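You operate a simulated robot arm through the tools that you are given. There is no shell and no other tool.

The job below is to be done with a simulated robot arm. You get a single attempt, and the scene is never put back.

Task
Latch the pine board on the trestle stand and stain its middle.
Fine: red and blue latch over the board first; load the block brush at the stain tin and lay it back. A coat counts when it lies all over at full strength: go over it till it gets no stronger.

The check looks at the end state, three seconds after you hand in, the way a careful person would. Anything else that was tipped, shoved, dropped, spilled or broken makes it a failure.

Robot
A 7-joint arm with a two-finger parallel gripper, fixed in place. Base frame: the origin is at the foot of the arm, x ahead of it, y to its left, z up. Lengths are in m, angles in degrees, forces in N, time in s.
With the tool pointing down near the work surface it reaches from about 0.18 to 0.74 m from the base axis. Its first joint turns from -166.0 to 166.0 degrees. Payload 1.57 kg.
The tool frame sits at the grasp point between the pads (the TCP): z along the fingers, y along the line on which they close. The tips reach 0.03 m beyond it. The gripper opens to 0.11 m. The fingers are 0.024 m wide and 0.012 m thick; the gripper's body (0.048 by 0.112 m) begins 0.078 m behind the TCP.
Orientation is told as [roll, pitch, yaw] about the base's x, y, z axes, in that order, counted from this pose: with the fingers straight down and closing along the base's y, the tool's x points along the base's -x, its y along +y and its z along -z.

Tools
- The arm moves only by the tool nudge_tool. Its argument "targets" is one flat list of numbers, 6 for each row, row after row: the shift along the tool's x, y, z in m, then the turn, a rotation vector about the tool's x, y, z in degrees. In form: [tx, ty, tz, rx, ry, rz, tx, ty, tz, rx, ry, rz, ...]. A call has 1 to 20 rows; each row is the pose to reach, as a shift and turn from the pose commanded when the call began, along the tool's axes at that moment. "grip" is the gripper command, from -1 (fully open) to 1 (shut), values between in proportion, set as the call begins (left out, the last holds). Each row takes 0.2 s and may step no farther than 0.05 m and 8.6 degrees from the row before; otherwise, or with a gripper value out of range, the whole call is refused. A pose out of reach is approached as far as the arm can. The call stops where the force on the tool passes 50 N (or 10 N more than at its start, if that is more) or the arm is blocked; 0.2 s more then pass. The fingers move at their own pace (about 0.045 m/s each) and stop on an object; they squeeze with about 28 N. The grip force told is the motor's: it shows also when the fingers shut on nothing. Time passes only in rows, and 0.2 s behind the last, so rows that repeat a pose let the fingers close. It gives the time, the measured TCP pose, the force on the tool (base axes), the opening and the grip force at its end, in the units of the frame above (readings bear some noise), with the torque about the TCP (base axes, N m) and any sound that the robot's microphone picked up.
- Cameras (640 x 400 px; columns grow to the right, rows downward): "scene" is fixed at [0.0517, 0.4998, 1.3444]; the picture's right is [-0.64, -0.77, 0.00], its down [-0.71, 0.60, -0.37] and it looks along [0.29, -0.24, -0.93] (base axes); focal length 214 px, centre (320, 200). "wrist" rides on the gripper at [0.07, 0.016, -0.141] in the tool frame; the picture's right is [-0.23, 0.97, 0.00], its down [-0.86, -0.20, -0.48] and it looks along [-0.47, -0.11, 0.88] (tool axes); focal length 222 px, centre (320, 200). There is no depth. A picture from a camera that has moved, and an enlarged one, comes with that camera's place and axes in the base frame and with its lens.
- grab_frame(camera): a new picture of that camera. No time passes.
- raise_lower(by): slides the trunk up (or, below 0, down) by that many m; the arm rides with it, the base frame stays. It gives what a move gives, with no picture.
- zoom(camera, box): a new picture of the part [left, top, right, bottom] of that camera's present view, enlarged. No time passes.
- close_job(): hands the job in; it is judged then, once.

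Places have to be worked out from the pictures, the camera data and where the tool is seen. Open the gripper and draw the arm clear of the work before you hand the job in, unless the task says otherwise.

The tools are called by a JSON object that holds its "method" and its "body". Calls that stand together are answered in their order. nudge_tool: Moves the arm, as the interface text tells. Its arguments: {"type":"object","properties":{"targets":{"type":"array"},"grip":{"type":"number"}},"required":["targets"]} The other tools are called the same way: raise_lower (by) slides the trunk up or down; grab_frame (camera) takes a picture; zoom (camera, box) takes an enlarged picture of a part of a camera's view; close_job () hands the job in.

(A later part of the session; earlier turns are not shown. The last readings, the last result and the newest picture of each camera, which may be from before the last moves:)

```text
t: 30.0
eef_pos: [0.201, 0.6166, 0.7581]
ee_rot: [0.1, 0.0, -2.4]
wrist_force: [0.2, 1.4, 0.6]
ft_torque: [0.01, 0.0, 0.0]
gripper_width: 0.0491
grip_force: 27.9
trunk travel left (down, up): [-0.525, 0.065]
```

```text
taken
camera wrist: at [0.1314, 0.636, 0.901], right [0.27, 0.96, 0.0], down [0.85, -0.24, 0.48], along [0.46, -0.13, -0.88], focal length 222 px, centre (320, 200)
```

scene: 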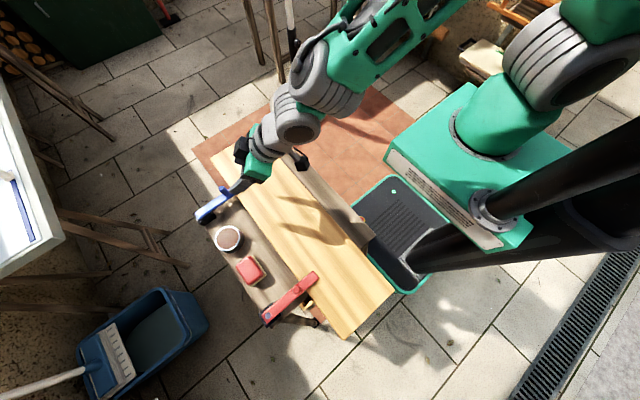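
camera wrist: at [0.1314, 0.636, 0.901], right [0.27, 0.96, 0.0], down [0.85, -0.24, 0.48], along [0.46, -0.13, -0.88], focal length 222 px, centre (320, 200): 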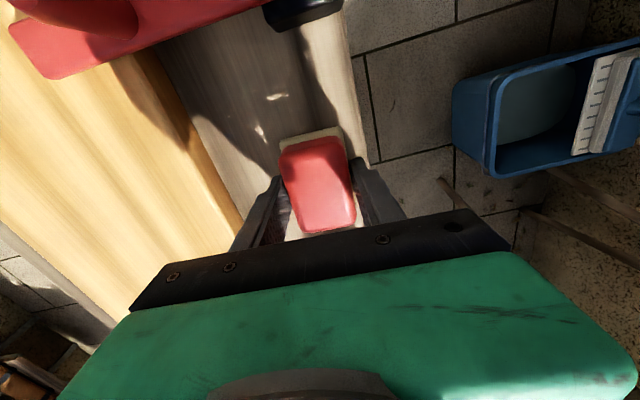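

Gripped (49 mm). I lift the brush, carry it over the tin at (0.310, 0.619), and straighten the yaw.

{"method": "nudge_tool", "body": {"targets": [0, 0, -0.02, 0, 0, 0, 0, 0, -0.05, 0, 0, 0, 0, 0, -0.07, 0, 0, 0, -0.035, 0.003, -0.07, 0, 0, -1, -0.07, 0.005, -0.07, 0, 0, -2, -0.1, 0.0075, -0.07, 0, 0, -2.5, -0.1088, 0.0078, -0.07, 0, 0, -2.5, -0.1088, 0.0078, -0.07, 0, 0, -2.5]}}

{"method": "grab_frame", "body": {"camera": "wrist"}}

{"method": "zoom", "body": {"camera": "scene", "box": [180, 190, 300, 310]}}

```text
t: 31.8
eef_pos: [0.3102, 0.6194, 0.8284]
ee_rot: [0.0, 0.0, 0.1]
wrist_force: [-0.3, 0.3, -0.7]
ft_torque: [-0.01, -0.01, 0.02]
gripper_width: 0.0492
grip_force: 28.3
trunk travel left (down, up): [-0.525, 0.065]
```

```text
taken
camera wrist: at [0.2397, 0.6359, 0.9715], right [0.23, 0.97, 0.0], down [0.86, -0.2, 0.48], along [0.47, -0.11, -0.88], focal length 222 px, centre (320, 200)
```

wrist: 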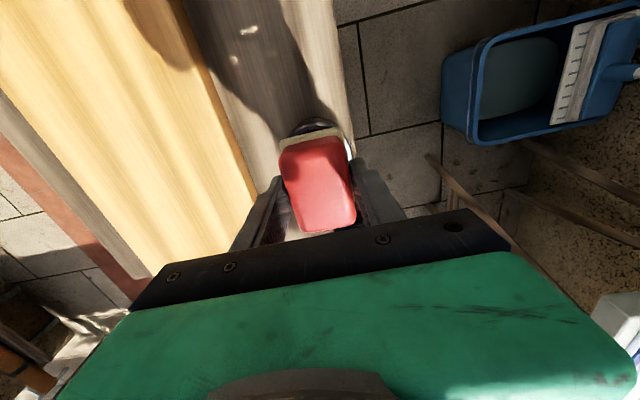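

```text
3.33 times, centred on (240, 250) of scene
camera zoom: at [0.0517, 0.4998, 1.3444], right [-0.64, -0.77, 0.0], down [-0.71, 0.6, -0.37], along [0.29, -0.24, -0.93], focal length 715 px, centre (587, 33)
```

zoom: 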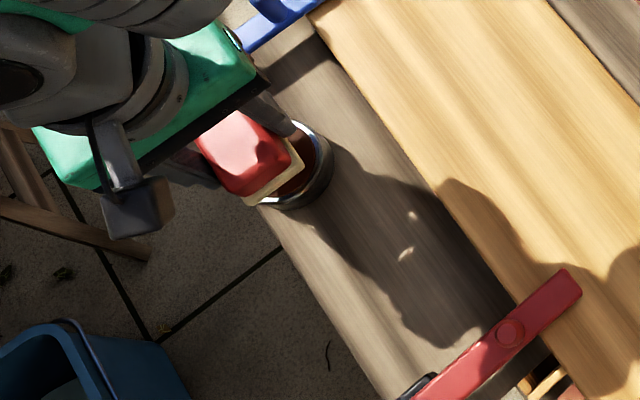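

The brush is over the tin with its pad bottom at about z=0.780. I lower slowly and watch the force.

{"method": "nudge_tool", "body": {"targets": [0, 0, 0.012, 0, 0, 0, 0, 0, 0.022, 0, 0, 0, 0, 0, 0.029, 0, 0, 0]}}

{"method": "nudge_tool", "body": {"targets": [0, 0, 0.002, 0, 0, 0, 0, 0, 0.003, 0, 0, 0]}}

```text
t: 32.6
eef_pos: [0.3095, 0.6204, 0.8001]
ee_rot: [0.0, 0.0, 0.1]
wrist_force: [1.0, 0.1, -1.0]
ft_torque: [0.0, -0.02, 0.04]
gripper_width: 0.0491
grip_force: 28.1
trunk travel left (down, up): [-0.525, 0.065]
```

```text
t: 33.2
eef_pos: [0.3093, 0.6195, 0.7974]
ee_rot: [0.0, 0.0, 0.1]
wrist_force: [0.0, -0.7, -0.9]
ft_torque: [-0.01, 0.02, -0.02]
gripper_width: 0.0491
grip_force: 27.6
trunk travel left (down, up): [-0.525, 0.065]
```

Still no contact at TCP z=0.797. I continue down in millimetre steps.

{"method": "nudge_tool", "body": {"targets": [0, 0, 0.001, 0, 0, 0, 0, 0, 0.002, 0, 0, 0]}}

{"method": "nudge_tool", "body": {"targets": [0, 0, 0.001, 0, 0, 0, 0, 0, 0.002, 0, 0, 0]}}

{"method": "zoom", "body": {"camera": "scene", "box": [180, 190, 300, 310]}}

```text
t: 33.8
eef_pos: [0.3094, 0.6186, 0.794]
ee_rot: [0.0, 0.0, 0.1]
wrist_force: [-0.1, 0.6, -1.2]
ft_torque: [-0.02, 0.02, -0.02]
gripper_width: 0.049
grip_force: 28.5
trunk travel left (down, up): [-0.525, 0.065]
```

```text
t: 34.4
eef_pos: [0.3092, 0.6194, 0.7913]
ee_rot: [0.0, 0.1, 0.2]
wrist_force: [-0.1, 0.1, 0.3]
ft_torque: [0.0, -0.04, -0.01]
gripper_width: 0.0489
grip_force: 28.1
trunk travel left (down, up): [-0.525, 0.065]
```

```text
3.33 times, centred on (240, 250) of scene
camera zoom: at [0.0517, 0.4998, 1.3444], right [-0.64, -0.77, 0.0], down [-0.71, 0.6, -0.37], along [0.29, -0.24, -0.93], focal length 715 px, centre (587, 33)
```

zoom: 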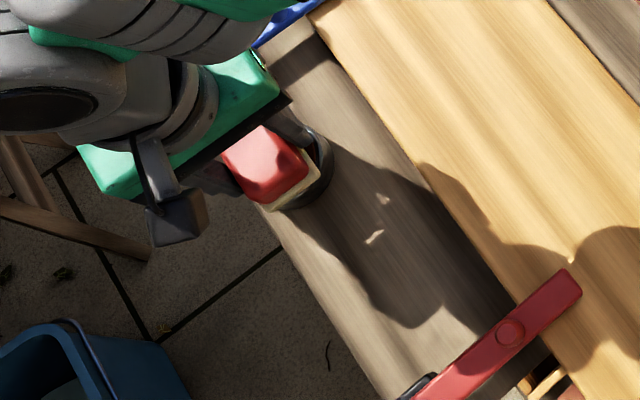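

Still no contact. I continue down slowly.

{"method": "nudge_tool", "body": {"targets": [0, 0, 0.001, 0, 0, 0, 0, 0, 0.002, 0, 0, 0]}}

{"method": "nudge_tool", "body": {"targets": [0, 0, 0.001, 0, 0, 0, 0, 0, 0.002, 0, 0, 0]}}

{"method": "zoom", "body": {"camera": "wrist", "box": [240, 90, 400, 240]}}

```text
t: 35.0
eef_pos: [0.3098, 0.6213, 0.7931]
ee_rot: [0.1, -0.1, -0.1]
wrist_force: [-0.6, -2.7, 9.7]
ft_torque: [-0.31, 0.11, 0.0]
gripper_width: 0.0491
grip_force: 28.2
trunk travel left (down, up): [-0.525, 0.065]
```

```text
t: 35.6
eef_pos: [0.3101, 0.6203, 0.7918]
ee_rot: [0.3, -0.1, 0.1]
wrist_force: [-0.7, -2.1, 23.8]
ft_torque: [-0.12, 0.19, 0.01]
gripper_width: 0.0491
grip_force: 28.3
trunk travel left (down, up): [-0.525, 0.065]
```

```text
2.67 times, centred on (320, 165) of wrist
camera zoom: at [0.2395, 0.6356, 0.9346], right [0.23, 0.97, 0.01], down [0.85, -0.2, 0.48], along [0.47, -0.1, -0.88], focal length 592 px, centre (320, 293)
```

zoom: 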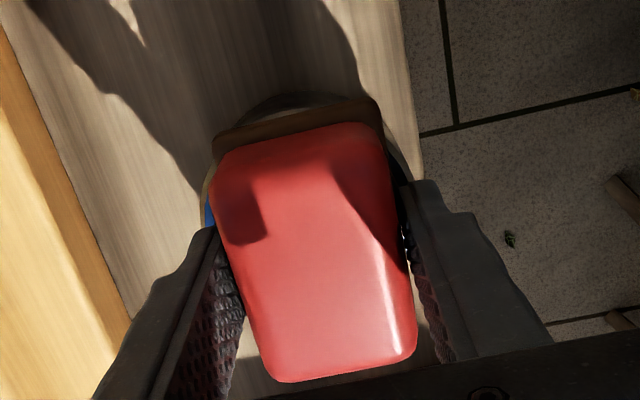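

Contact was felt and the pad has turned dark brown, so it's loaded. I lift straight off the tin and look.

{"method": "nudge_tool", "body": {"targets": [0, 0, -0.005, 0, 0, 0, 0, 0, -0.015, 0, 0, 0, 0, 0, -0.04, 0, 0, 0, 0, 0, -0.06, 0, 0, 0]}}

{"method": "grab_frame", "body": {"camera": "wrist"}}

{"method": "zoom", "body": {"camera": "scene", "box": [180, 190, 300, 310]}}

```text
t: 36.6
eef_pos: [0.311, 0.6181, 0.8484]
ee_rot: [-0.1, 0.0, 0.1]
wrist_force: [0.0, -0.6, 0.4]
ft_torque: [0.03, 0.0, -0.01]
gripper_width: 0.0489
grip_force: 27.9
trunk travel left (down, up): [-0.525, 0.065]
```

```text
taken
camera wrist: at [0.2399, 0.6355, 0.9907], right [0.23, 0.97, 0.0], down [0.86, -0.2, 0.48], along [0.47, -0.11, -0.88], focal length 222 px, centre (320, 200)
```

wrist: 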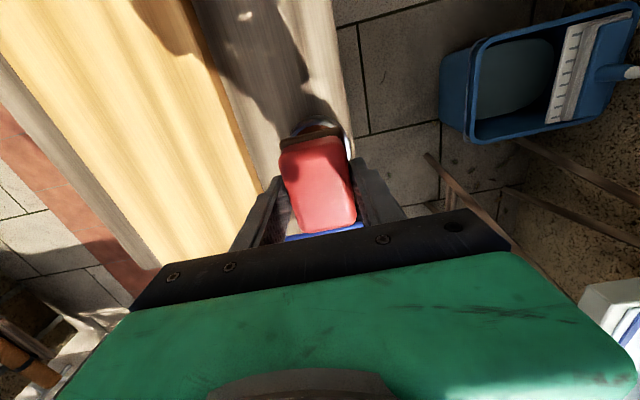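

```text
3.33 times, centred on (240, 250) of scene
camera zoom: at [0.0517, 0.4998, 1.3444], right [-0.64, -0.77, 0.0], down [-0.71, 0.6, -0.37], along [0.29, -0.24, -0.93], focal length 715 px, centre (587, 33)
```

zoom: 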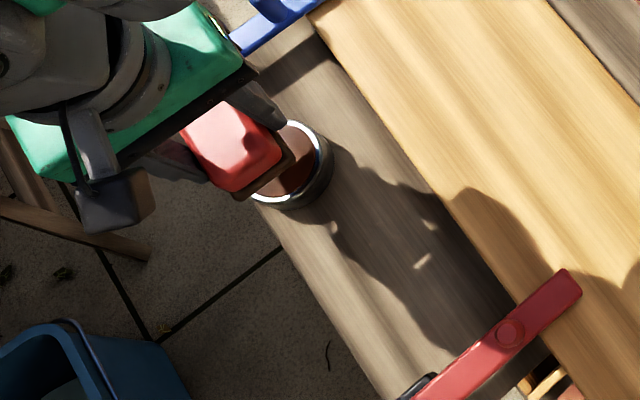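

The pad is clearly loaded. I carry the brush over the board's middle at (0.247, 0.444), staying above the board.

{"method": "nudge_tool", "body": {"targets": [0.016, -0.0435, 0.0, 0, 0, 0, 0.032, -0.087, 0.005, 0, 0, 0, 0.048, -0.1305, 0.012, 0, 0, 0, 0.064, -0.174, 0.02, 0, 0, 0, 0.064, -0.174, 0.032, 0, 0, 0, 0.064, -0.174, 0.042, 0, 0, 0]}}

{"method": "nudge_tool", "body": {"targets": [0, 0, 0.003, 0, 0, 0, 0, 0, 0.005, 0, 0, 0]}}

```text
t: 38.0
eef_pos: [0.2457, 0.4455, 0.8054]
ee_rot: [0.1, 0.1, 0.0]
wrist_force: [0.3, 1.1, -0.8]
ft_torque: [-0.02, 0.0, 0.01]
gripper_width: 0.0489
grip_force: 27.9
trunk travel left (down, up): [-0.525, 0.065]
```

```text
t: 38.6
eef_pos: [0.246, 0.4456, 0.801]
ee_rot: [0.0, 0.0, 0.1]
wrist_force: [-0.6, -0.2, -1.1]
ft_torque: [0.0, -0.01, 0.01]
gripper_width: 0.0491
grip_force: 28.5
trunk travel left (down, up): [-0.525, 0.065]
```

No contact yet at TCP z=0.801. I lower in millimetre steps.

{"method": "nudge_tool", "body": {"targets": [0, 0, 0.001, 0, 0, 0, 0, 0, 0.002, 0, 0, 0, 0, 0, 0.003, 0, 0, 0]}}

{"method": "nudge_tool", "body": {"targets": [0, 0, 0.001, 0, 0, 0, 0, 0, 0.002, 0, 0, 0]}}

{"method": "grab_frame", "body": {"camera": "wrist"}}

```text
t: 39.4
eef_pos: [0.2465, 0.4456, 0.7991]
ee_rot: [0.0, 0.0, 0.1]
wrist_force: [0.1, -0.5, -0.3]
ft_torque: [0.02, 0.01, 0.02]
gripper_width: 0.049
grip_force: 27.8
trunk travel left (down, up): [-0.525, 0.065]
```

```text
t: 40.0
eef_pos: [0.246, 0.445, 0.7967]
ee_rot: [0.0, 0.0, 0.2]
wrist_force: [-0.3, 0.2, 0.2]
ft_torque: [0.01, -0.01, 0.03]
gripper_width: 0.0488
grip_force: 28.2
trunk travel left (down, up): [-0.525, 0.065]
```

```text
taken
camera wrist: at [0.1758, 0.4618, 0.9388], right [0.23, 0.97, 0.0], down [0.86, -0.2, 0.48], along [0.47, -0.11, -0.88], focal length 222 px, centre (320, 200)
```

wrist: 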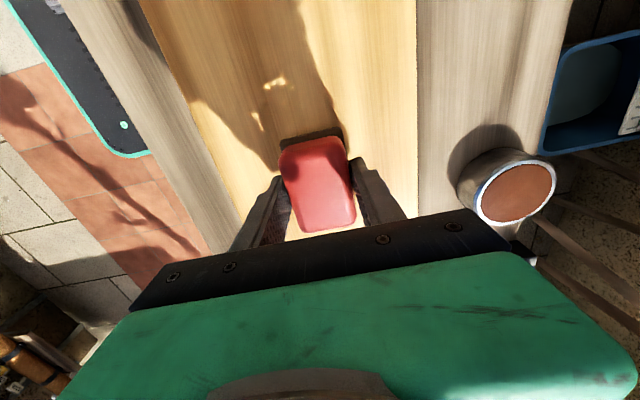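

Still clear. I continue down in 1 mm steps.

{"method": "nudge_tool", "body": {"targets": [0, 0, 0.001, 0, 0, 0, 0, 0, 0.002, 0, 0, 0]}}

{"method": "nudge_tool", "body": {"targets": [0, 0, 0.001, 0, 0, 0, 0, 0, 0.002, 0, 0, 0]}}

```text
t: 40.6
eef_pos: [0.246, 0.4466, 0.7936]
ee_rot: [0.0, 0.0, 0.1]
wrist_force: [0.2, -0.8, -1.1]
ft_torque: [0.01, 0.03, 0.0]
gripper_width: 0.049
grip_force: 28.0
trunk travel left (down, up): [-0.525, 0.065]
```

```text
t: 41.2
eef_pos: [0.2478, 0.4459, 0.7926]
ee_rot: [0.0, 0.0, 0.0]
wrist_force: [-0.3, -0.7, -0.8]
ft_torque: [0.01, 0.01, -0.01]
gripper_width: 0.0492
grip_force: 28.1
trunk travel left (down, up): [-0.525, 0.065]
```

{"method": "nudge_tool", "body": {"targets": [0, 0, 0.001, 0, 0, 0, 0, 0, 0.002, 0, 0, 0]}}

{"method": "zoom", "body": {"camera": "wrist", "box": [240, 90, 400, 240]}}

```text
t: 41.8
eef_pos: [0.2461, 0.4458, 0.7909]
ee_rot: [0.0, 0.0, 0.1]
wrist_force: [-0.7, -0.2, -0.7]
ft_torque: [-0.02, 0.0, -0.01]
gripper_width: 0.0489
grip_force: 28.0
trunk travel left (down, up): [-0.525, 0.065]
```

```text
2.67 times, centred on (320, 165) of wrist
camera zoom: at [0.176, 0.4618, 0.933], right [0.23, 0.97, 0.0], down [0.86, -0.2, 0.48], along [0.47, -0.11, -0.88], focal length 592 px, centre (320, 293)
```

zoom: 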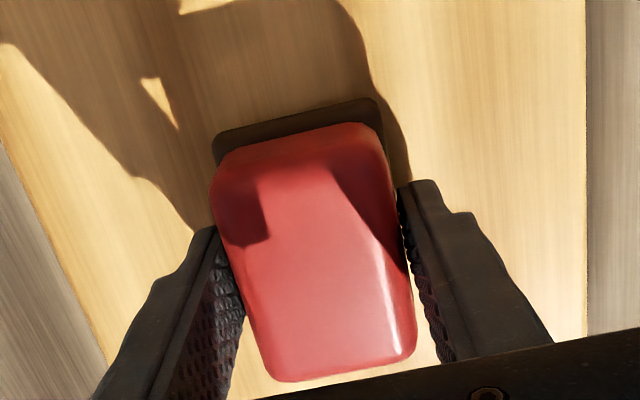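

A narrow gap remains under the pad. I continue lowering.

{"method": "nudge_tool", "body": {"targets": [0, 0, 0.001, 0, 0, 0, 0, 0, 0.002, 0, 0, 0]}}

{"method": "nudge_tool", "body": {"targets": [0, 0, 0.001, 0, 0, 0, 0, 0, 0.002, 0, 0, 0]}}

{"method": "nudge_tool", "body": {"targets": [0, 0, 0.001, 0, 0, 0, 0, 0, 0.002, 0, 0, 0]}}

```text
t: 42.4
eef_pos: [0.2468, 0.4452, 0.789]
ee_rot: [0.1, 0.0, 0.1]
wrist_force: [0.2, 0.6, -1.3]
ft_torque: [0.04, 0.02, 0.02]
gripper_width: 0.0493
grip_force: 27.6
trunk travel left (down, up): [-0.525, 0.065]
```

```text
t: 43.0
eef_pos: [0.246, 0.4454, 0.7867]
ee_rot: [0.0, 0.0, 0.1]
wrist_force: [0.3, 0.2, 0.8]
ft_torque: [0.01, -0.03, 0.01]
gripper_width: 0.049
grip_force: 28.4
trunk travel left (down, up): [-0.525, 0.065]
```

```text
t: 43.6
eef_pos: [0.2469, 0.4459, 0.7861]
ee_rot: [0.1, -0.1, 0.0]
wrist_force: [-1.2, -3.7, 14.8]
ft_torque: [0.06, 0.08, 0.05]
gripper_width: 0.0493
grip_force: 28.2
trunk travel left (down, up): [-0.525, 0.065]
```

Contact with the board at TCP z≈0.786. I ease off slightly and make a first stroke toward -x and back, then check the paint.

{"method": "nudge_tool", "body": {"targets": [0.02, 0, -0.0004, 0, 0, 0, 0.04, 0, -0.0004, 0, 0, 0, 0.06, 0, -0.0004, 0, 0, 0, 0.08, 0, -0.0004, 0, 0, 0, 0.098, 0, -0.0004, 0, 0, 0]}}

{"method": "nudge_tool", "body": {"targets": [-0.025, 0, 0, 0, 0, 0, -0.05, 0, 0, 0, 0, 0, -0.075, 0, 0, 0, 0, 0, -0.1, 0, 0, 0, 0, 0, -0.125, 0, 0, 0, 0, 0, -0.15, 0, 0, 0, 0, 0, -0.175, 0, 0, 0, 0, 0, -0.197, 0, 0, 0, 0, 0]}}

{"method": "grab_frame", "body": {"camera": "wrist"}}

{"method": "grab_frame", "body": {"camera": "scene"}}

```text
t: 44.8
eef_pos: [0.1472, 0.4439, 0.7858]
ee_rot: [0.1, -0.1, 0.0]
wrist_force: [4.6, 0.3, 20.5]
ft_torque: [0.07, -0.32, -0.06]
gripper_width: 0.049
grip_force: 27.9
trunk travel left (down, up): [-0.525, 0.065]
```

```text
t: 46.6
eef_pos: [0.3444, 0.4464, 0.7849]
ee_rot: [0.1, -0.1, 0.2]
wrist_force: [-3.9, 0.6, 18.7]
ft_torque: [-0.03, 0.46, 0.03]
gripper_width: 0.0491
grip_force: 27.5
trunk travel left (down, up): [-0.525, 0.065]
```

```text
taken
camera wrist: at [0.2741, 0.4611, 0.9282], right [0.23, 0.97, 0.0], down [0.85, -0.2, 0.48], along [0.47, -0.11, -0.88], focal length 222 px, centre (320, 200)
```

wrist: 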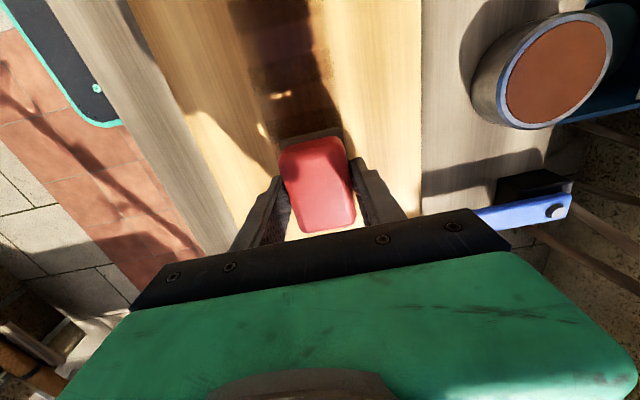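

```text
taken
```

scene: 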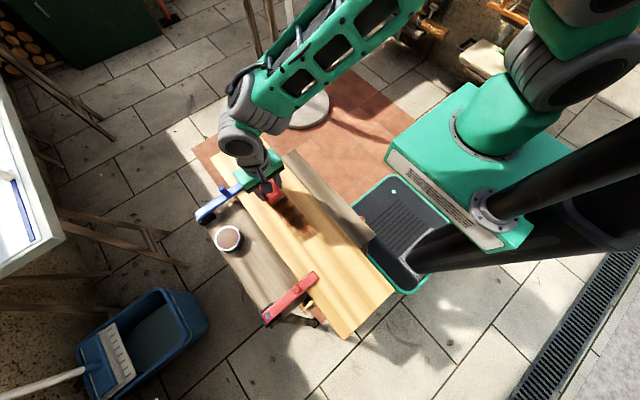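

{"method": "zoom", "body": {"camera": "scene", "box": [220, 150, 380, 310]}}

{"method": "zoom", "body": {"camera": "wrist", "box": [140, 0, 440, 190]}}

```text
2.50 times, centred on (300, 230) of scene
camera zoom: at [0.0517, 0.4998, 1.3444], right [-0.64, -0.77, 0.0], down [-0.71, 0.6, -0.37], along [0.29, -0.24, -0.93], focal length 536 px, centre (370, 125)
```

zoom: 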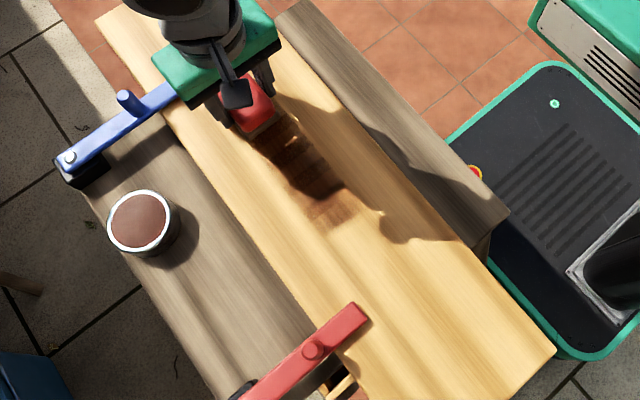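

```text
2.11 times, centred on (290, 95) of wrist
camera zoom: at [0.2741, 0.4611, 0.9282], right [0.23, 0.97, 0.0], down [0.85, -0.2, 0.48], along [0.47, -0.11, -0.88], focal length 468 px, centre (383, 421)
```

zoom: 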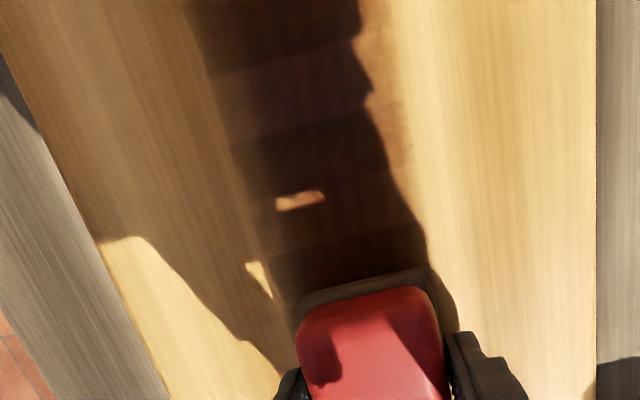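

The stain takes, but the pad is thinning out already. I lift to the tin for a reload and view the first strip on the way.

{"method": "nudge_tool", "body": {"targets": [0, 0, -0.03, 0, 0, 0, 0, 0, -0.065, 0, 0, 0, 0.012, 0.045, -0.065, 0, 0, 0, 0.024, 0.09, -0.065, 0, 0, 0, 0.03, 0.135, -0.065, 0, 0, 0, 0.0355, 0.1734, -0.065, 0, 0, 0, 0.0355, 0.1734, -0.065, 0, 0, 0]}}

{"method": "zoom", "body": {"camera": "scene", "box": [220, 150, 380, 310]}}

{"method": "grab_frame", "body": {"camera": "wrist"}}

```text
t: 48.2
eef_pos: [0.3098, 0.6204, 0.848]
ee_rot: [0.0, 0.1, 0.0]
wrist_force: [0.9, -0.2, -1.1]
ft_torque: [-0.01, -0.01, -0.01]
gripper_width: 0.0491
grip_force: 28.3
trunk travel left (down, up): [-0.525, 0.065]
```

```text
2.50 times, centred on (300, 230) of scene
camera zoom: at [0.0517, 0.4998, 1.3444], right [-0.64, -0.77, 0.0], down [-0.71, 0.6, -0.37], along [0.29, -0.24, -0.93], focal length 536 px, centre (370, 125)
```

zoom: 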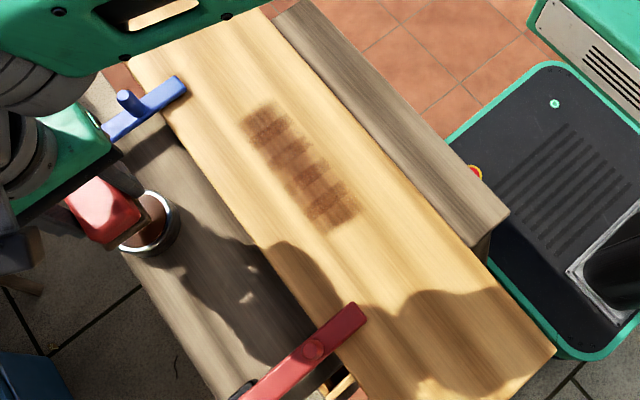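

```text
taken
camera wrist: at [0.2396, 0.6358, 0.9915], right [0.23, 0.97, 0.0], down [0.86, -0.2, 0.48], along [0.47, -0.11, -0.88], focal length 222 px, centre (320, 200)
```

wrist: 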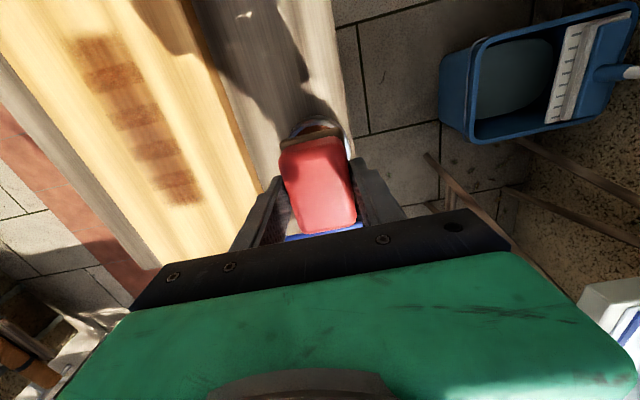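

The strip shows between x≈0.16 and 0.335 only, and its 45 mm width matches the pad, so the registering middle zone is about 0.175 m long centred on the board. I reload at the tin and set the brush down at y=0.412 for the next strip.

{"method": "nudge_tool", "body": {"targets": [0, 0, 0.03, 0, 0, 0, 0, 0, 0.05, 0, 0, 0, 0, 0, 0.057, 0, 0, 0, 0, 0, 0.0603, 0, 0, 0, 0, 0, 0.0603, 0, 0, 0, 0, 0, 0.05, 0, 0, 0, 0, 0, 0.02, 0, 0, 0, 0, 0, 0, 0, 0, 0, -0.006, -0.045, 0, 0, 0, 0, -0.012, -0.09, 0, 0, 0, 0, -0.018, -0.135, 0, 0, 0, 0, -0.022, -0.18, 0, 0, 0, 0, -0.025, -0.207, 0, 0, 0, 0, -0.025, -0.207, 0.035, 0, 0, 0, -0.025, -0.207, 0.055, 0, 0, 0, -0.025, -0.207, 0.062, 0, 0, 0, -0.025, -0.207, 0.0648, 0, 0, 0]}}

{"method": "nudge_tool", "body": {"targets": [0.01, 0, 0, 0, 0, 0, 0.02, 0, 0, 0, 0, 0, 0.03, 0, 0, 0, 0, 0, 0.04, 0, 0, 0, 0, 0, 0.05, 0, 0, 0, 0, 0, 0.06, 0, 0, 0, 0, 0, 0.07, 0, 0, 0, 0, 0, 0.08, 0, 0, 0, 0, 0, 0.09, 0, 0, 0, 0, 0, 0.1, 0, 0, 0, 0, 0, 0.11, 0, 0, 0, 0, 0, 0.12, 0, 0, 0, 0, 0, 0.13, 0, 0, 0, 0, 0, 0.14, 0, 0, 0, 0, 0, 0.15, 0, 0, 0, 0, 0, 0.16, 0, 0, 0, 0, 0, 0.17, 0, 0, 0, 0, 0, 0.175, 0, 0, 0, 0, 0]}}

{"method": "grab_frame", "body": {"camera": "scene"}}

```text
t: 51.8
eef_pos: [0.3353, 0.4111, 0.7856]
ee_rot: [0.2, -0.1, 0.0]
wrist_force: [-0.1, -2.1, 4.6]
ft_torque: [0.08, -0.02, 0.02]
gripper_width: 0.0491
grip_force: 28.0
trunk travel left (down, up): [-0.525, 0.065]
```

```text
t: 55.6
eef_pos: [0.1594, 0.4126, 0.7862]
ee_rot: [0.1, 0.0, 0.0]
wrist_force: [7.2, -0.2, 20.4]
ft_torque: [-0.02, -0.25, -0.03]
gripper_width: 0.0488
grip_force: 28.0
trunk travel left (down, up): [-0.525, 0.065]
```

```text
taken
```

scene: 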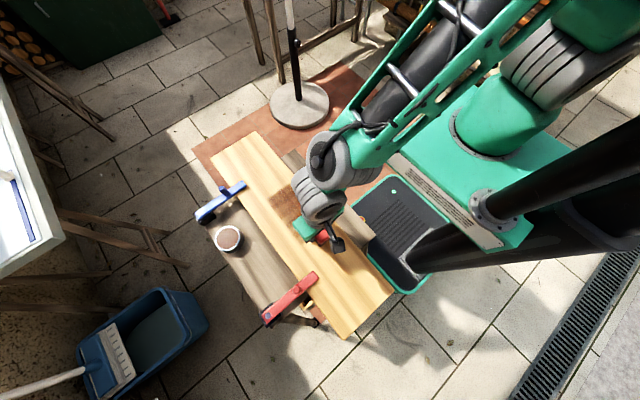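

The force rises from 5 N to 20 N toward -x, so the board is slightly higher at that end; I'll slope the stroke. Return stroke at the same y now.

{"method": "nudge_tool", "body": {"targets": [-0.01, 0, -0.0004, 0, 0, 0, -0.02, 0, -0.0003, 0, 0, 0, -0.03, 0, -0.0002, 0, 0, 0, -0.04, 0, -0.0002, 0, 0, 0, -0.05, 0, -0.0001, 0, 0, 0, -0.06, 0, -0.0001, 0, 0, 0, -0.07, 0, 0, 0, 0, 0, -0.08, 0, 0.0001, 0, 0, 0, -0.09, 0, 0.0001, 0, 0, 0, -0.1, 0, 0.0002, 0, 0, 0, -0.11, 0, 0.0003, 0, 0, 0, -0.12, 0, 0.0004, 0, 0, 0, -0.13, 0, 0.0005, 0, 0, 0, -0.14, 0, 0.0006, 0, 0, 0, -0.15, 0, 0.0007, 0, 0, 0, -0.16, 0, 0.0008, 0, 0, 0, -0.17, 0, 0.0008, 0, 0, 0, -0.175, 0, 0.0008, 0, 0, 0]}}

{"method": "zoom", "body": {"camera": "scene", "box": [220, 150, 380, 310]}}

{"method": "zoom", "body": {"camera": "wrist", "box": [140, 0, 440, 190]}}

```text
t: 59.4
eef_pos: [0.3339, 0.4123, 0.7841]
ee_rot: [0.0, -0.1, 0.1]
wrist_force: [-5.2, 0.5, 13.3]
ft_torque: [-0.03, 0.27, 0.04]
gripper_width: 0.0489
grip_force: 27.6
trunk travel left (down, up): [-0.525, 0.065]
```

```text
2.50 times, centred on (300, 230) of scene
camera zoom: at [0.0517, 0.4998, 1.3444], right [-0.64, -0.77, 0.0], down [-0.71, 0.6, -0.37], along [0.29, -0.24, -0.93], focal length 536 px, centre (370, 125)
```

zoom: 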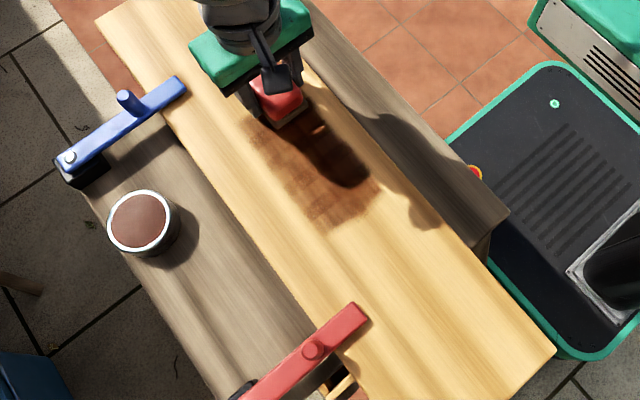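

```text
2.11 times, centred on (290, 95) of wrist
camera zoom: at [0.2641, 0.4275, 0.9277], right [0.23, 0.97, 0.0], down [0.85, -0.2, 0.48], along [0.47, -0.11, -0.88], focal length 468 px, centre (383, 421)
```

zoom: 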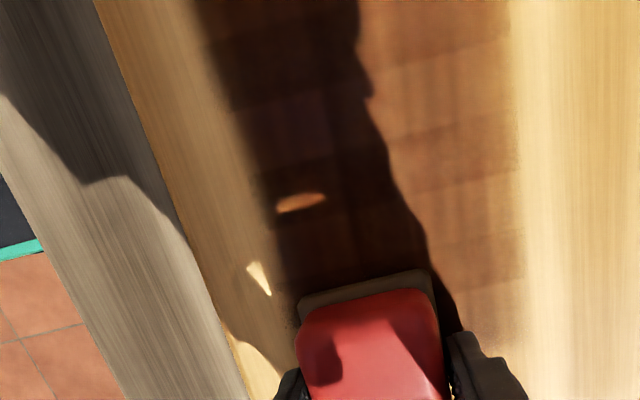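

The strips blend. I lift, dip again at the tin and look at the whole patch from there.

{"method": "nudge_tool", "body": {"targets": [0, 0, -0.03, 0, 0, 0, 0, 0, -0.066, 0, 0, 0, 0.006, 0.045, -0.066, 0, 0, 0, 0.012, 0.09, -0.066, 0, 0, 0, 0.018, 0.135, -0.066, 0, 0, 0, 0.022, 0.18, -0.066, 0, 0, 0, 0.025, 0.207, -0.066, 0, 0, 0, 0.025, 0.207, -0.066, 0, 0, 0, 0.025, 0.207, -0.03, 0, 0, 0, 0.025, 0.207, -0.012, 0, 0, 0, 0.025, 0.207, -0.008, 0, 0, 0, 0.025, 0.207, -0.0053, 0, 0, 0, 0.025, 0.207, -0.0053, 0, 0, 0]}}

{"method": "nudge_tool", "body": {"targets": [0, 0, -0.01, 0, 0, 0, 0, 0, -0.03, 0, 0, 0, 0, 0, -0.06, 0, 0, 0]}}

{"method": "zoom", "body": {"camera": "scene", "box": [240, 150, 360, 270]}}

{"method": "grab_frame", "body": {"camera": "wrist"}}

```text
t: 62.2
eef_pos: [0.3096, 0.6198, 0.7916]
ee_rot: [0.1, -0.1, 0.0]
wrist_force: [-0.1, -1.3, 7.9]
ft_torque: [-0.14, 0.01, 0.01]
gripper_width: 0.0488
grip_force: 27.8
trunk travel left (down, up): [-0.525, 0.065]
```

```text
t: 63.0
eef_pos: [0.309, 0.6199, 0.8489]
ee_rot: [-0.2, 0.1, 0.1]
wrist_force: [0.4, -0.2, -1.3]
ft_torque: [-0.03, 0.01, -0.01]
gripper_width: 0.0488
grip_force: 28.1
trunk travel left (down, up): [-0.525, 0.065]
```

```text
3.33 times, centred on (300, 210) of scene
camera zoom: at [0.0517, 0.4998, 1.3444], right [-0.64, -0.77, 0.0], down [-0.71, 0.6, -0.37], along [0.29, -0.24, -0.93], focal length 715 px, centre (387, 167)
```

zoom: 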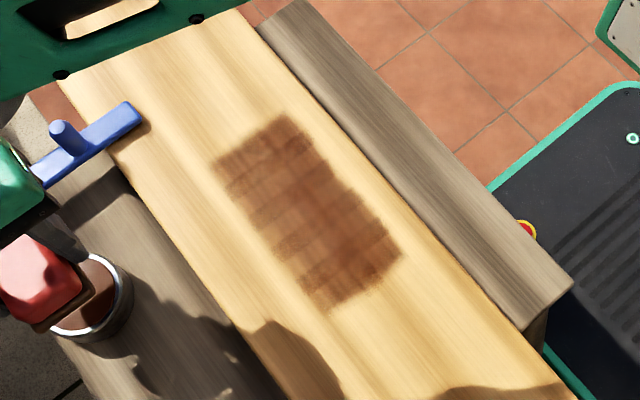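

```text
taken
camera wrist: at [0.2393, 0.6347, 0.991], right [0.23, 0.97, 0.0], down [0.86, -0.2, 0.48], along [0.47, -0.11, -0.88], focal length 222 px, centre (320, 200)
```

wrist: 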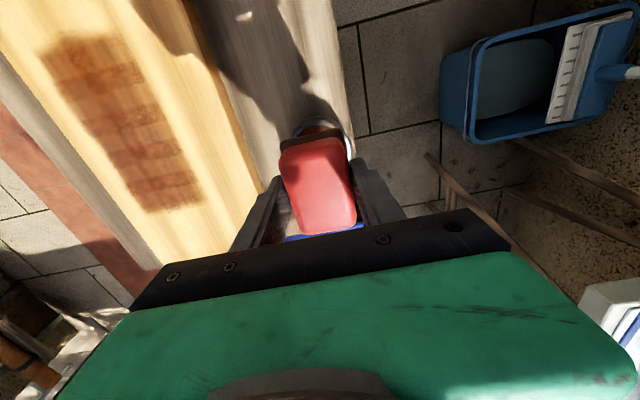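

The patch so far covers x 0.17–0.34, y 0.383–0.466, with slight banding that needs more passes. Brush is reloaded; next strip at y=0.380.

{"method": "nudge_tool", "body": {"targets": [-0.006, -0.045, 0, 0, 0, 0, -0.012, -0.09, 0, 0, 0, 0, -0.018, -0.135, 0, 0, 0, 0, -0.022, -0.18, 0, 0, 0, 0, -0.025, -0.225, 0, 0, 0, 0, -0.025, -0.239, 0.02, 0, 0, 0, -0.025, -0.239, 0.045, 0, 0, 0, -0.025, -0.239, 0.058, 0, 0, 0, -0.025, -0.239, 0.0652, 0, 0, 0]}}

{"method": "nudge_tool", "body": {"targets": [0.01, 0, 0, 0, 0, 0, 0.02, 0, -0.0001, 0, 0, 0, 0.03, 0, -0.0002, 0, 0, 0, 0.04, 0, -0.0003, 0, 0, 0, 0.05, 0, -0.0003, 0, 0, 0, 0.06, 0, -0.0004, 0, 0, 0, 0.07, 0, -0.0005, 0, 0, 0, 0.08, 0, -0.0005, 0, 0, 0, 0.09, 0, -0.0006, 0, 0, 0, 0.1, 0, -0.0007, 0, 0, 0, 0.11, 0, -0.0008, 0, 0, 0, 0.12, 0, -0.0008, 0, 0, 0, 0.13, 0, -0.0009, 0, 0, 0, 0.14, 0, -0.001, 0, 0, 0, 0.15, 0, -0.0011, 0, 0, 0, 0.16, 0, -0.0012, 0, 0, 0, 0.17, 0, -0.0012, 0, 0, 0, 0.175, 0, -0.0012, 0, 0, 0]}}

{"method": "nudge_tool", "body": {"targets": [-0.01, 0, 0, 0, 0, 0, -0.02, 0, 0.0001, 0, 0, 0, -0.03, 0, 0.0002, 0, 0, 0, -0.04, 0, 0.0003, 0, 0, 0, -0.05, 0, 0.0003, 0, 0, 0, -0.06, 0, 0.0004, 0, 0, 0, -0.07, 0, 0.0005, 0, 0, 0, -0.08, 0, 0.0005, 0, 0, 0, -0.09, 0, 0.0006, 0, 0, 0, -0.1, 0, 0.0007, 0, 0, 0, -0.11, 0, 0.0008, 0, 0, 0, -0.12, 0, 0.0008, 0, 0, 0, -0.13, 0, 0.0009, 0, 0, 0, -0.14, 0, 0.001, 0, 0, 0, -0.15, 0, 0.0011, 0, 0, 0, -0.16, 0, 0.0012, 0, 0, 0, -0.17, 0, 0.0012, 0, 0, 0, -0.175, 0, 0.0012, 0, 0, 0]}}

{"method": "zoom", "body": {"camera": "scene", "box": [240, 150, 360, 270]}}

```text
t: 65.0
eef_pos: [0.3342, 0.3796, 0.7845]
ee_rot: [0.2, -0.1, 0.1]
wrist_force: [0.2, -1.1, 6.0]
ft_torque: [-0.08, 0.04, -0.03]
gripper_width: 0.0487
grip_force: 28.1
trunk travel left (down, up): [-0.525, 0.065]
```

```text
t: 68.8
eef_pos: [0.1607, 0.3797, 0.7861]
ee_rot: [0.0, 0.0, 0.0]
wrist_force: [0.1, 0.2, -0.5]
ft_torque: [0.03, 0.02, 0.01]
gripper_width: 0.0494
grip_force: 28.4
trunk travel left (down, up): [-0.525, 0.065]
```

```text
t: 72.6
eef_pos: [0.3347, 0.3802, 0.785]
ee_rot: [0.1, -0.1, 0.1]
wrist_force: [-4.0, 1.2, 13.8]
ft_torque: [0.01, 0.23, 0.0]
gripper_width: 0.0491
grip_force: 28.0
trunk travel left (down, up): [-0.525, 0.065]
```

```text
3.33 times, centred on (300, 210) of scene
camera zoom: at [0.0517, 0.4998, 1.3444], right [-0.64, -0.77, 0.0], down [-0.71, 0.6, -0.37], along [0.29, -0.24, -0.93], focal length 715 px, centre (387, 167)
```

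zoom: 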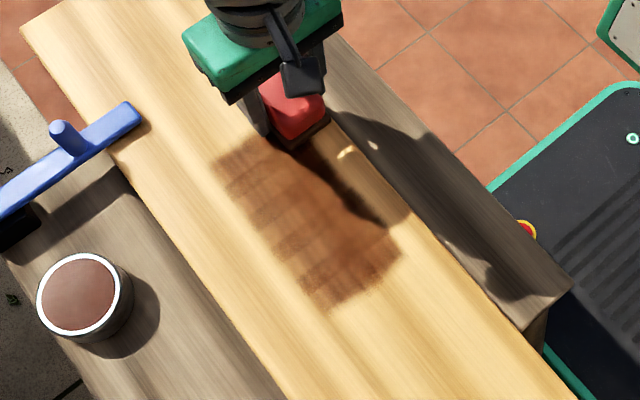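

The -y edge of the patch stayed at y≈0.383, so the zone is bounded there too. It should span y≈0.383–0.505. I lift, reload and set down at y=0.480 in one run.

{"method": "nudge_tool", "body": {"targets": [0, 0, -0.035, 0, 0, 0, 0, 0, -0.066, 0, 0, 0, 0.006, 0.048, -0.066, 0, 0, 0, 0.012, 0.096, -0.066, 0, 0, 0, 0.018, 0.144, -0.066, 0, 0, 0, 0.022, 0.192, -0.066, 0, 0, 0, 0.025, 0.239, -0.066, 0, 0, 0, 0.025, 0.239, -0.03, 0, 0, 0, 0.025, 0.239, -0.012, 0, 0, 0, 0.025, 0.239, -0.006, 0, 0, 0, 0.025, 0.239, -0.0048, 0, 0, 0, 0.025, 0.239, -0.0048, 0, 0, 0, 0.025, 0.239, -0.02, 0, 0, 0, 0.025, 0.239, -0.066, 0, 0, 0, 0.018, 0.192, -0.066, 0, 0, 0, 0.008, 0.144, -0.066, 0, 0, 0, 0, 0.1, -0.066, 0, 0, 0, 0, 0.1, -0.03, 0, 0, 0, 0, 0.1, -0.008, 0, 0, 0, 0, 0.1, -0.0002, 0, 0, 0]}}

{"method": "nudge_tool", "body": {"targets": [0.01, 0, 0, 0, 0, 0, 0.02, 0, 0, 0, 0, 0, 0.03, 0, 0, 0, 0, 0, 0.04, 0, 0, 0, 0, 0, 0.05, 0, 0, 0, 0, 0, 0.06, 0, 0, 0, 0, 0, 0.07, 0, 0, 0, 0, 0, 0.08, 0, 0, 0, 0, 0, 0.09, 0, 0, 0, 0, 0, 0.1, 0, 0, 0, 0, 0, 0.11, 0, 0, 0, 0, 0, 0.12, 0, 0, 0, 0, 0, 0.13, 0, 0, 0, 0, 0, 0.14, 0, 0, 0, 0, 0, 0.15, 0, 0, 0, 0, 0, 0.16, 0, 0, 0, 0, 0, 0.17, 0, 0, 0, 0, 0, 0.175, 0, 0, 0, 0, 0]}}

{"method": "nudge_tool", "body": {"targets": [-0.01, 0.002, 0, 0, 0, 0, -0.02, 0.004, 0, 0, 0, 0, -0.03, 0.006, 0, 0, 0, 0, -0.04, 0.008, 0, 0, 0, 0, -0.05, 0.01, 0, 0, 0, 0, -0.06, 0.01, 0, 0, 0, 0, -0.07, 0.01, 0, 0, 0, 0, -0.08, 0.01, 0, 0, 0, 0, -0.09, 0.01, 0, 0, 0, 0, -0.1, 0.01, 0, 0, 0, 0, -0.11, 0.01, 0, 0, 0, 0, -0.12, 0.01, 0, 0, 0, 0, -0.13, 0.01, 0, 0, 0, 0, -0.14, 0.01, 0, 0, 0, 0, -0.15, 0.01, 0, 0, 0, 0, -0.16, 0.01, 0, 0, 0, 0, -0.17, 0.01, 0, 0, 0, 0, -0.175, 0.01, 0, 0, 0, 0]}}

{"method": "zoom", "body": {"camera": "scene", "box": [240, 150, 360, 270]}}

{"method": "grab_frame", "body": {"camera": "wrist"}}

```text
t: 76.8
eef_pos: [0.333, 0.4796, 0.7841]
ee_rot: [0.0, 0.0, 0.1]
wrist_force: [-0.4, -0.5, 2.4]
ft_torque: [0.07, -0.07, 0.0]
gripper_width: 0.0491
grip_force: 28.0
trunk travel left (down, up): [-0.525, 0.065]
```

```text
t: 80.6
eef_pos: [0.1588, 0.4789, 0.7849]
ee_rot: [0.1, 0.0, 0.1]
wrist_force: [3.7, 0.3, 9.6]
ft_torque: [0.08, -0.1, 0.02]
gripper_width: 0.0486
grip_force: 28.5
trunk travel left (down, up): [-0.525, 0.065]
```

```text
t: 84.4
eef_pos: [0.3343, 0.4902, 0.7846]
ee_rot: [0.0, -0.1, 0.1]
wrist_force: [-1.5, -0.3, 3.9]
ft_torque: [0.03, 0.0, 0.01]
gripper_width: 0.0491
grip_force: 28.1
trunk travel left (down, up): [-0.525, 0.065]
```

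```text
3.33 times, centred on (300, 210) of scene
camera zoom: at [0.0517, 0.4998, 1.3444], right [-0.64, -0.77, 0.0], down [-0.71, 0.6, -0.37], along [0.29, -0.24, -0.93], focal length 715 px, centre (387, 167)
```

zoom: 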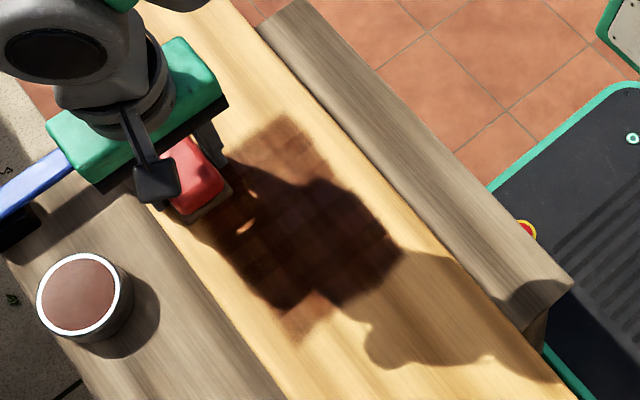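

```text
taken
camera wrist: at [0.2644, 0.5061, 0.9272], right [0.23, 0.97, 0.0], down [0.86, -0.2, 0.48], along [0.47, -0.11, -0.88], focal length 222 px, centre (320, 200)
```

wrist: 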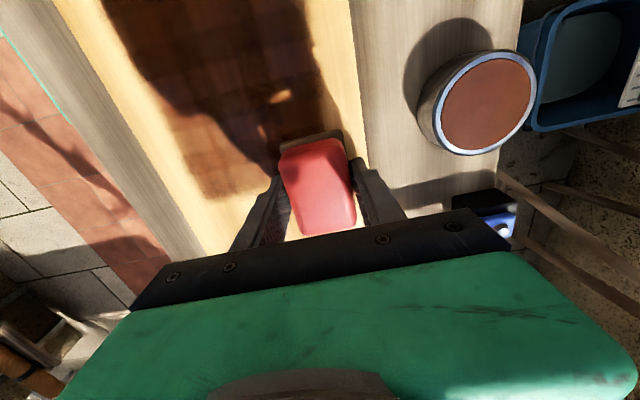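

The whole width of the zone now has a first coat. I lift, dip and look at the patch clear of shadows.

{"method": "nudge_tool", "body": {"targets": [0, 0, -0.035, 0, 0, 0, 0, 0, -0.066, 0, 0, 0, 0.012, 0.045, -0.066, 0, 0, 0, 0.02, 0.09, -0.066, 0, 0, 0, 0.025, 0.129, -0.066, 0, 0, 0, 0.025, 0.129, -0.03, 0, 0, 0, 0.025, 0.129, -0.012, 0, 0, 0, 0.025, 0.129, -0.006, 0, 0, 0, 0.025, 0.129, -0.0045, 0, 0, 0, 0.025, 0.129, -0.0045, 0, 0, 0, 0.025, 0.129, -0.02, 0, 0, 0, 0.025, 0.129, -0.066, 0, 0, 0]}}

{"method": "zoom", "body": {"camera": "scene", "box": [240, 150, 360, 270]}}

{"method": "zoom", "body": {"camera": "wrist", "box": [0, 0, 320, 240]}}

```text
t: 87.0
eef_pos: [0.3107, 0.6173, 0.8492]
ee_rot: [-0.1, 0.1, 0.1]
wrist_force: [0.3, 0.7, -1.1]
ft_torque: [0.0, -0.03, 0.01]
gripper_width: 0.0488
grip_force: 28.1
trunk travel left (down, up): [-0.525, 0.065]
```

```text
3.33 times, centred on (300, 210) of scene
camera zoom: at [0.0517, 0.4998, 1.3444], right [-0.64, -0.77, 0.0], down [-0.71, 0.6, -0.37], along [0.29, -0.24, -0.93], focal length 715 px, centre (387, 167)
```

zoom: 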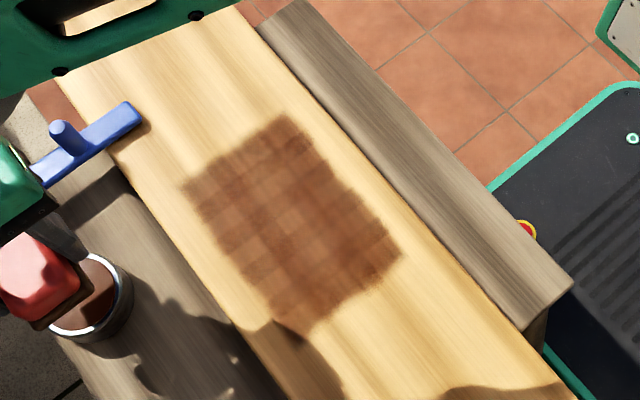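

```text
1.67 times, centred on (160, 120) of wrist
camera zoom: at [0.2398, 0.6342, 0.9926], right [0.23, 0.97, 0.0], down [0.86, -0.2, 0.48], along [0.47, -0.11, -0.88], focal length 370 px, centre (587, 333)
```

zoom: 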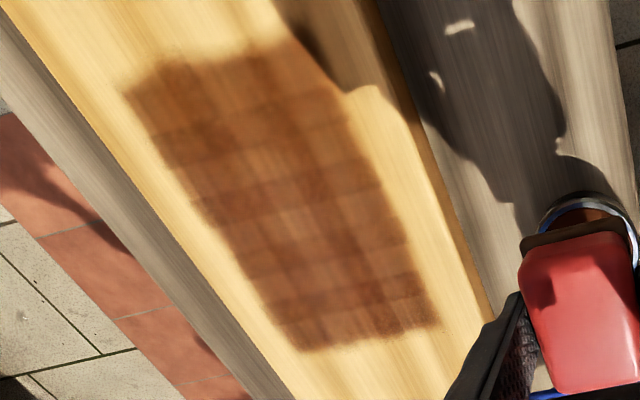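

The zone spans x≈0.167–0.340, y≈0.383–0.50, with uneven cell strengths. I continue with further coats: loaded brush at y=0.470/0.490, reload, then y=0.445/0.425.

{"method": "nudge_tool", "body": {"targets": [-0.008, -0.045, 0, 0, 0, 0, -0.016, -0.09, 0, 0, 0, 0, -0.025, -0.135, 0, 0, 0, 0, -0.025, -0.149, 0.02, 0, 0, 0, -0.025, -0.149, 0.045, 0, 0, 0, -0.025, -0.149, 0.06, 0, 0, 0, -0.025, -0.149, 0.066, 0, 0, 0, -0.0115, -0.149, 0.066, 0, 0, 0, 0.002, -0.149, 0.066, 0, 0, 0, 0.0155, -0.149, 0.066, 0, 0, 0, 0.029, -0.149, 0.066, 0, 0, 0, 0.0425, -0.149, 0.066, 0, 0, 0, 0.056, -0.149, 0.066, 0, 0, 0, 0.0695, -0.149, 0.066, 0, 0, 0, 0.083, -0.149, 0.066, 0, 0, 0, 0.0965, -0.149, 0.066, 0, 0, 0, 0.11, -0.149, 0.066, 0, 0, 0, 0.1235, -0.149, 0.066, 0, 0, 0, 0.137, -0.149, 0.066, 0, 0, 0, 0.15, -0.149, 0.066, 0, 0, 0]}}

{"method": "nudge_tool", "body": {"targets": [-0.0135, 0.01, 0, 0, 0, 0, -0.027, 0.02, 0, 0, 0, 0, -0.0405, 0.02, 0, 0, 0, 0, -0.054, 0.02, 0, 0, 0, 0, -0.0675, 0.02, 0, 0, 0, 0, -0.081, 0.02, 0, 0, 0, 0, -0.0945, 0.02, 0, 0, 0, 0, -0.108, 0.02, 0, 0, 0, 0, -0.1215, 0.02, 0, 0, 0, 0, -0.135, 0.02, 0, 0, 0, 0, -0.1485, 0.02, 0, 0, 0, 0, -0.162, 0.02, 0, 0, 0, 0, -0.175, 0.02, 0, 0, 0, 0, -0.175, 0.02, -0.035, 0, 0, 0, -0.175, 0.02, -0.066, 0, 0, 0, -0.163, 0.065, -0.066, 0, 0, 0, -0.155, 0.11, -0.066, 0, 0, 0, -0.15, 0.149, -0.066, 0, 0, 0]}}

{"method": "nudge_tool", "body": {"targets": [0, 0, 0.036, 0, 0, 0, 0, 0, 0.054, 0, 0, 0, 0, 0, 0.06, 0, 0, 0, 0, 0, 0.0615, 0, 0, 0, 0, 0, 0.0615, 0, 0, 0, 0, 0, 0.045, 0, 0, 0, 0, 0, 0, 0, 0, 0, -0.008, -0.045, 0, 0, 0, 0, -0.016, -0.09, 0, 0, 0, 0, -0.025, -0.135, 0, 0, 0, 0, -0.025, -0.174, 0.015, 0, 0, 0, -0.025, -0.174, 0.045, 0, 0, 0, -0.025, -0.174, 0.06, 0, 0, 0, -0.025, -0.174, 0.066, 0, 0, 0]}}

{"method": "zoom", "body": {"camera": "scene", "box": [240, 150, 360, 270]}}

```text
t: 91.2
eef_pos: [0.1584, 0.4704, 0.7849]
ee_rot: [0.1, 0.0, 0.2]
wrist_force: [-0.9, 0.1, 0.7]
ft_torque: [0.07, -0.02, 0.0]
gripper_width: 0.0488
grip_force: 27.9
trunk travel left (down, up): [-0.525, 0.065]
```

```text
t: 95.0
eef_pos: [0.3084, 0.6193, 0.8504]
ee_rot: [-0.1, 0.0, 0.0]
wrist_force: [0.4, 0.7, -1.0]
ft_torque: [0.0, 0.01, 0.02]
gripper_width: 0.0491
grip_force: 28.3
trunk travel left (down, up): [-0.525, 0.065]
```

```text
t: 98.0
eef_pos: [0.3352, 0.445, 0.7844]
ee_rot: [0.0, 0.0, 0.1]
wrist_force: [-0.8, -1.9, 4.1]
ft_torque: [0.0, -0.06, 0.01]
gripper_width: 0.049
grip_force: 29.2
trunk travel left (down, up): [-0.525, 0.065]
```

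```text
3.33 times, centred on (300, 210) of scene
camera zoom: at [0.0517, 0.4998, 1.3444], right [-0.64, -0.77, 0.0], down [-0.71, 0.6, -0.37], along [0.29, -0.24, -0.93], focal length 715 px, centre (387, 167)
```

zoom: 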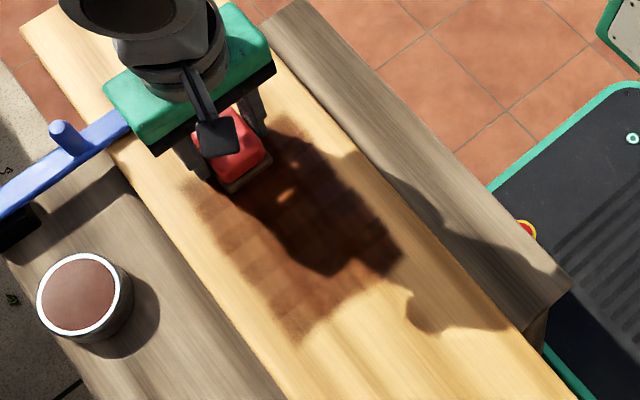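

Contact got light at the -x end of the last stroke, so I press 0.8 mm deeper. Now strokes at y=0.445 and 0.425.

{"method": "nudge_tool", "body": {"targets": [0.01, 0, 0.0008, 0, 0, 0, 0.02, 0, 0.0008, 0, 0, 0, 0.03, 0, 0.0008, 0, 0, 0, 0.04, 0, 0.0008, 0, 0, 0, 0.05, 0, 0.0008, 0, 0, 0, 0.06, 0, 0.0008, 0, 0, 0, 0.07, 0, 0.0008, 0, 0, 0, 0.08, 0, 0.0008, 0, 0, 0, 0.09, 0, 0.0008, 0, 0, 0, 0.1, 0, 0.0008, 0, 0, 0, 0.11, 0, 0.0008, 0, 0, 0, 0.12, 0, 0.0008, 0, 0, 0, 0.13, 0, 0.0008, 0, 0, 0, 0.14, 0, 0.0008, 0, 0, 0, 0.15, 0, 0.0008, 0, 0, 0, 0.16, 0, 0.0008, 0, 0, 0, 0.17, 0, 0.0008, 0, 0, 0, 0.175, 0, 0.0008, 0, 0, 0]}}

{"method": "nudge_tool", "body": {"targets": [-0.0135, -0.01, 0, 0, 0, 0, -0.027, -0.02, 0, 0, 0, 0, -0.0405, -0.02, 0, 0, 0, 0, -0.054, -0.02, 0, 0, 0, 0, -0.0675, -0.02, 0, 0, 0, 0, -0.081, -0.02, 0, 0, 0, 0, -0.0945, -0.02, 0, 0, 0, 0, -0.108, -0.02, 0, 0, 0, 0, -0.1215, -0.02, 0, 0, 0, 0, -0.135, -0.02, 0, 0, 0, 0, -0.1485, -0.02, 0, 0, 0, 0, -0.162, -0.02, 0, 0, 0, 0, -0.175, -0.02, 0, 0, 0, 0]}}

{"method": "nudge_tool", "body": {"targets": [0, 0, -0.035, 0, 0, 0, 0, 0, -0.066, 0, 0, 0, 0.008, 0.048, -0.066, 0, 0, 0, 0.016, 0.096, -0.066, 0, 0, 0, 0.022, 0.144, -0.066, 0, 0, 0, 0.025, 0.192, -0.066, 0, 0, 0, 0.025, 0.194, -0.066, 0, 0, 0]}}

{"method": "zoom", "body": {"camera": "scene", "box": [240, 150, 360, 270]}}

{"method": "grab_frame", "body": {"camera": "wrist"}}

```text
t: 101.8
eef_pos: [0.1598, 0.445, 0.7847]
ee_rot: [0.0, 0.0, -0.1]
wrist_force: [5.2, 0.1, 15.6]
ft_torque: [0.03, -0.22, -0.03]
gripper_width: 0.049
grip_force: 28.1
trunk travel left (down, up): [-0.525, 0.065]
```

```text
t: 104.6
eef_pos: [0.3352, 0.425, 0.7841]
ee_rot: [0.0, 0.1, 0.0]
wrist_force: [0.5, 0.2, 4.6]
ft_torque: [0.01, 0.06, 0.06]
gripper_width: 0.0493
grip_force: 28.3
trunk travel left (down, up): [-0.525, 0.065]
```

```text
t: 106.2
eef_pos: [0.3088, 0.6195, 0.8491]
ee_rot: [-0.1, 0.1, 0.1]
wrist_force: [-0.5, 0.4, -0.9]
ft_torque: [-0.02, -0.02, -0.03]
gripper_width: 0.0489
grip_force: 27.9
trunk travel left (down, up): [-0.525, 0.065]
```

```text
3.33 times, centred on (300, 210) of scene
camera zoom: at [0.0517, 0.4998, 1.3444], right [-0.64, -0.77, 0.0], down [-0.71, 0.6, -0.37], along [0.29, -0.24, -0.93], focal length 715 px, centre (387, 167)
```

zoom: 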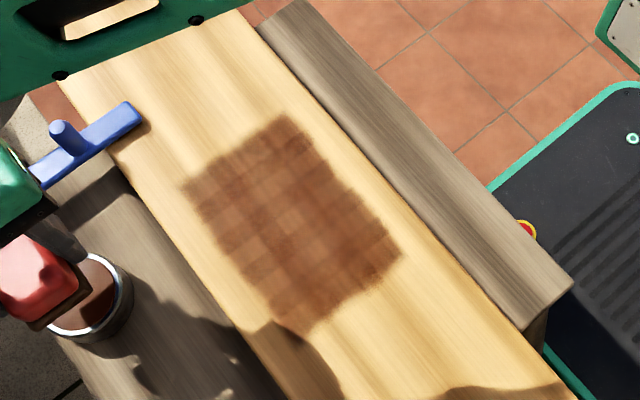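

```text
taken
camera wrist: at [0.2393, 0.6354, 0.9921], right [0.23, 0.97, 0.0], down [0.86, -0.2, 0.48], along [0.47, -0.11, -0.88], focal length 222 px, centre (320, 200)
```

wrist: 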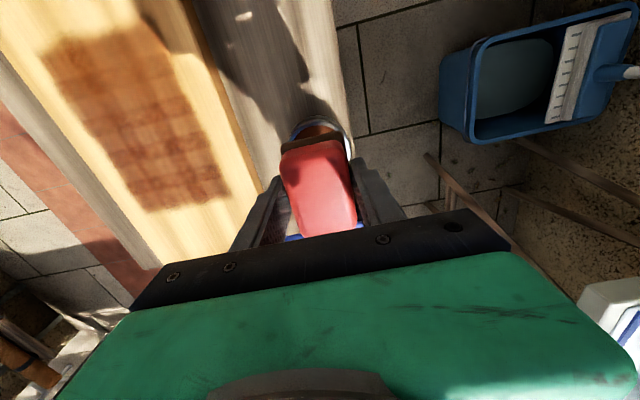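

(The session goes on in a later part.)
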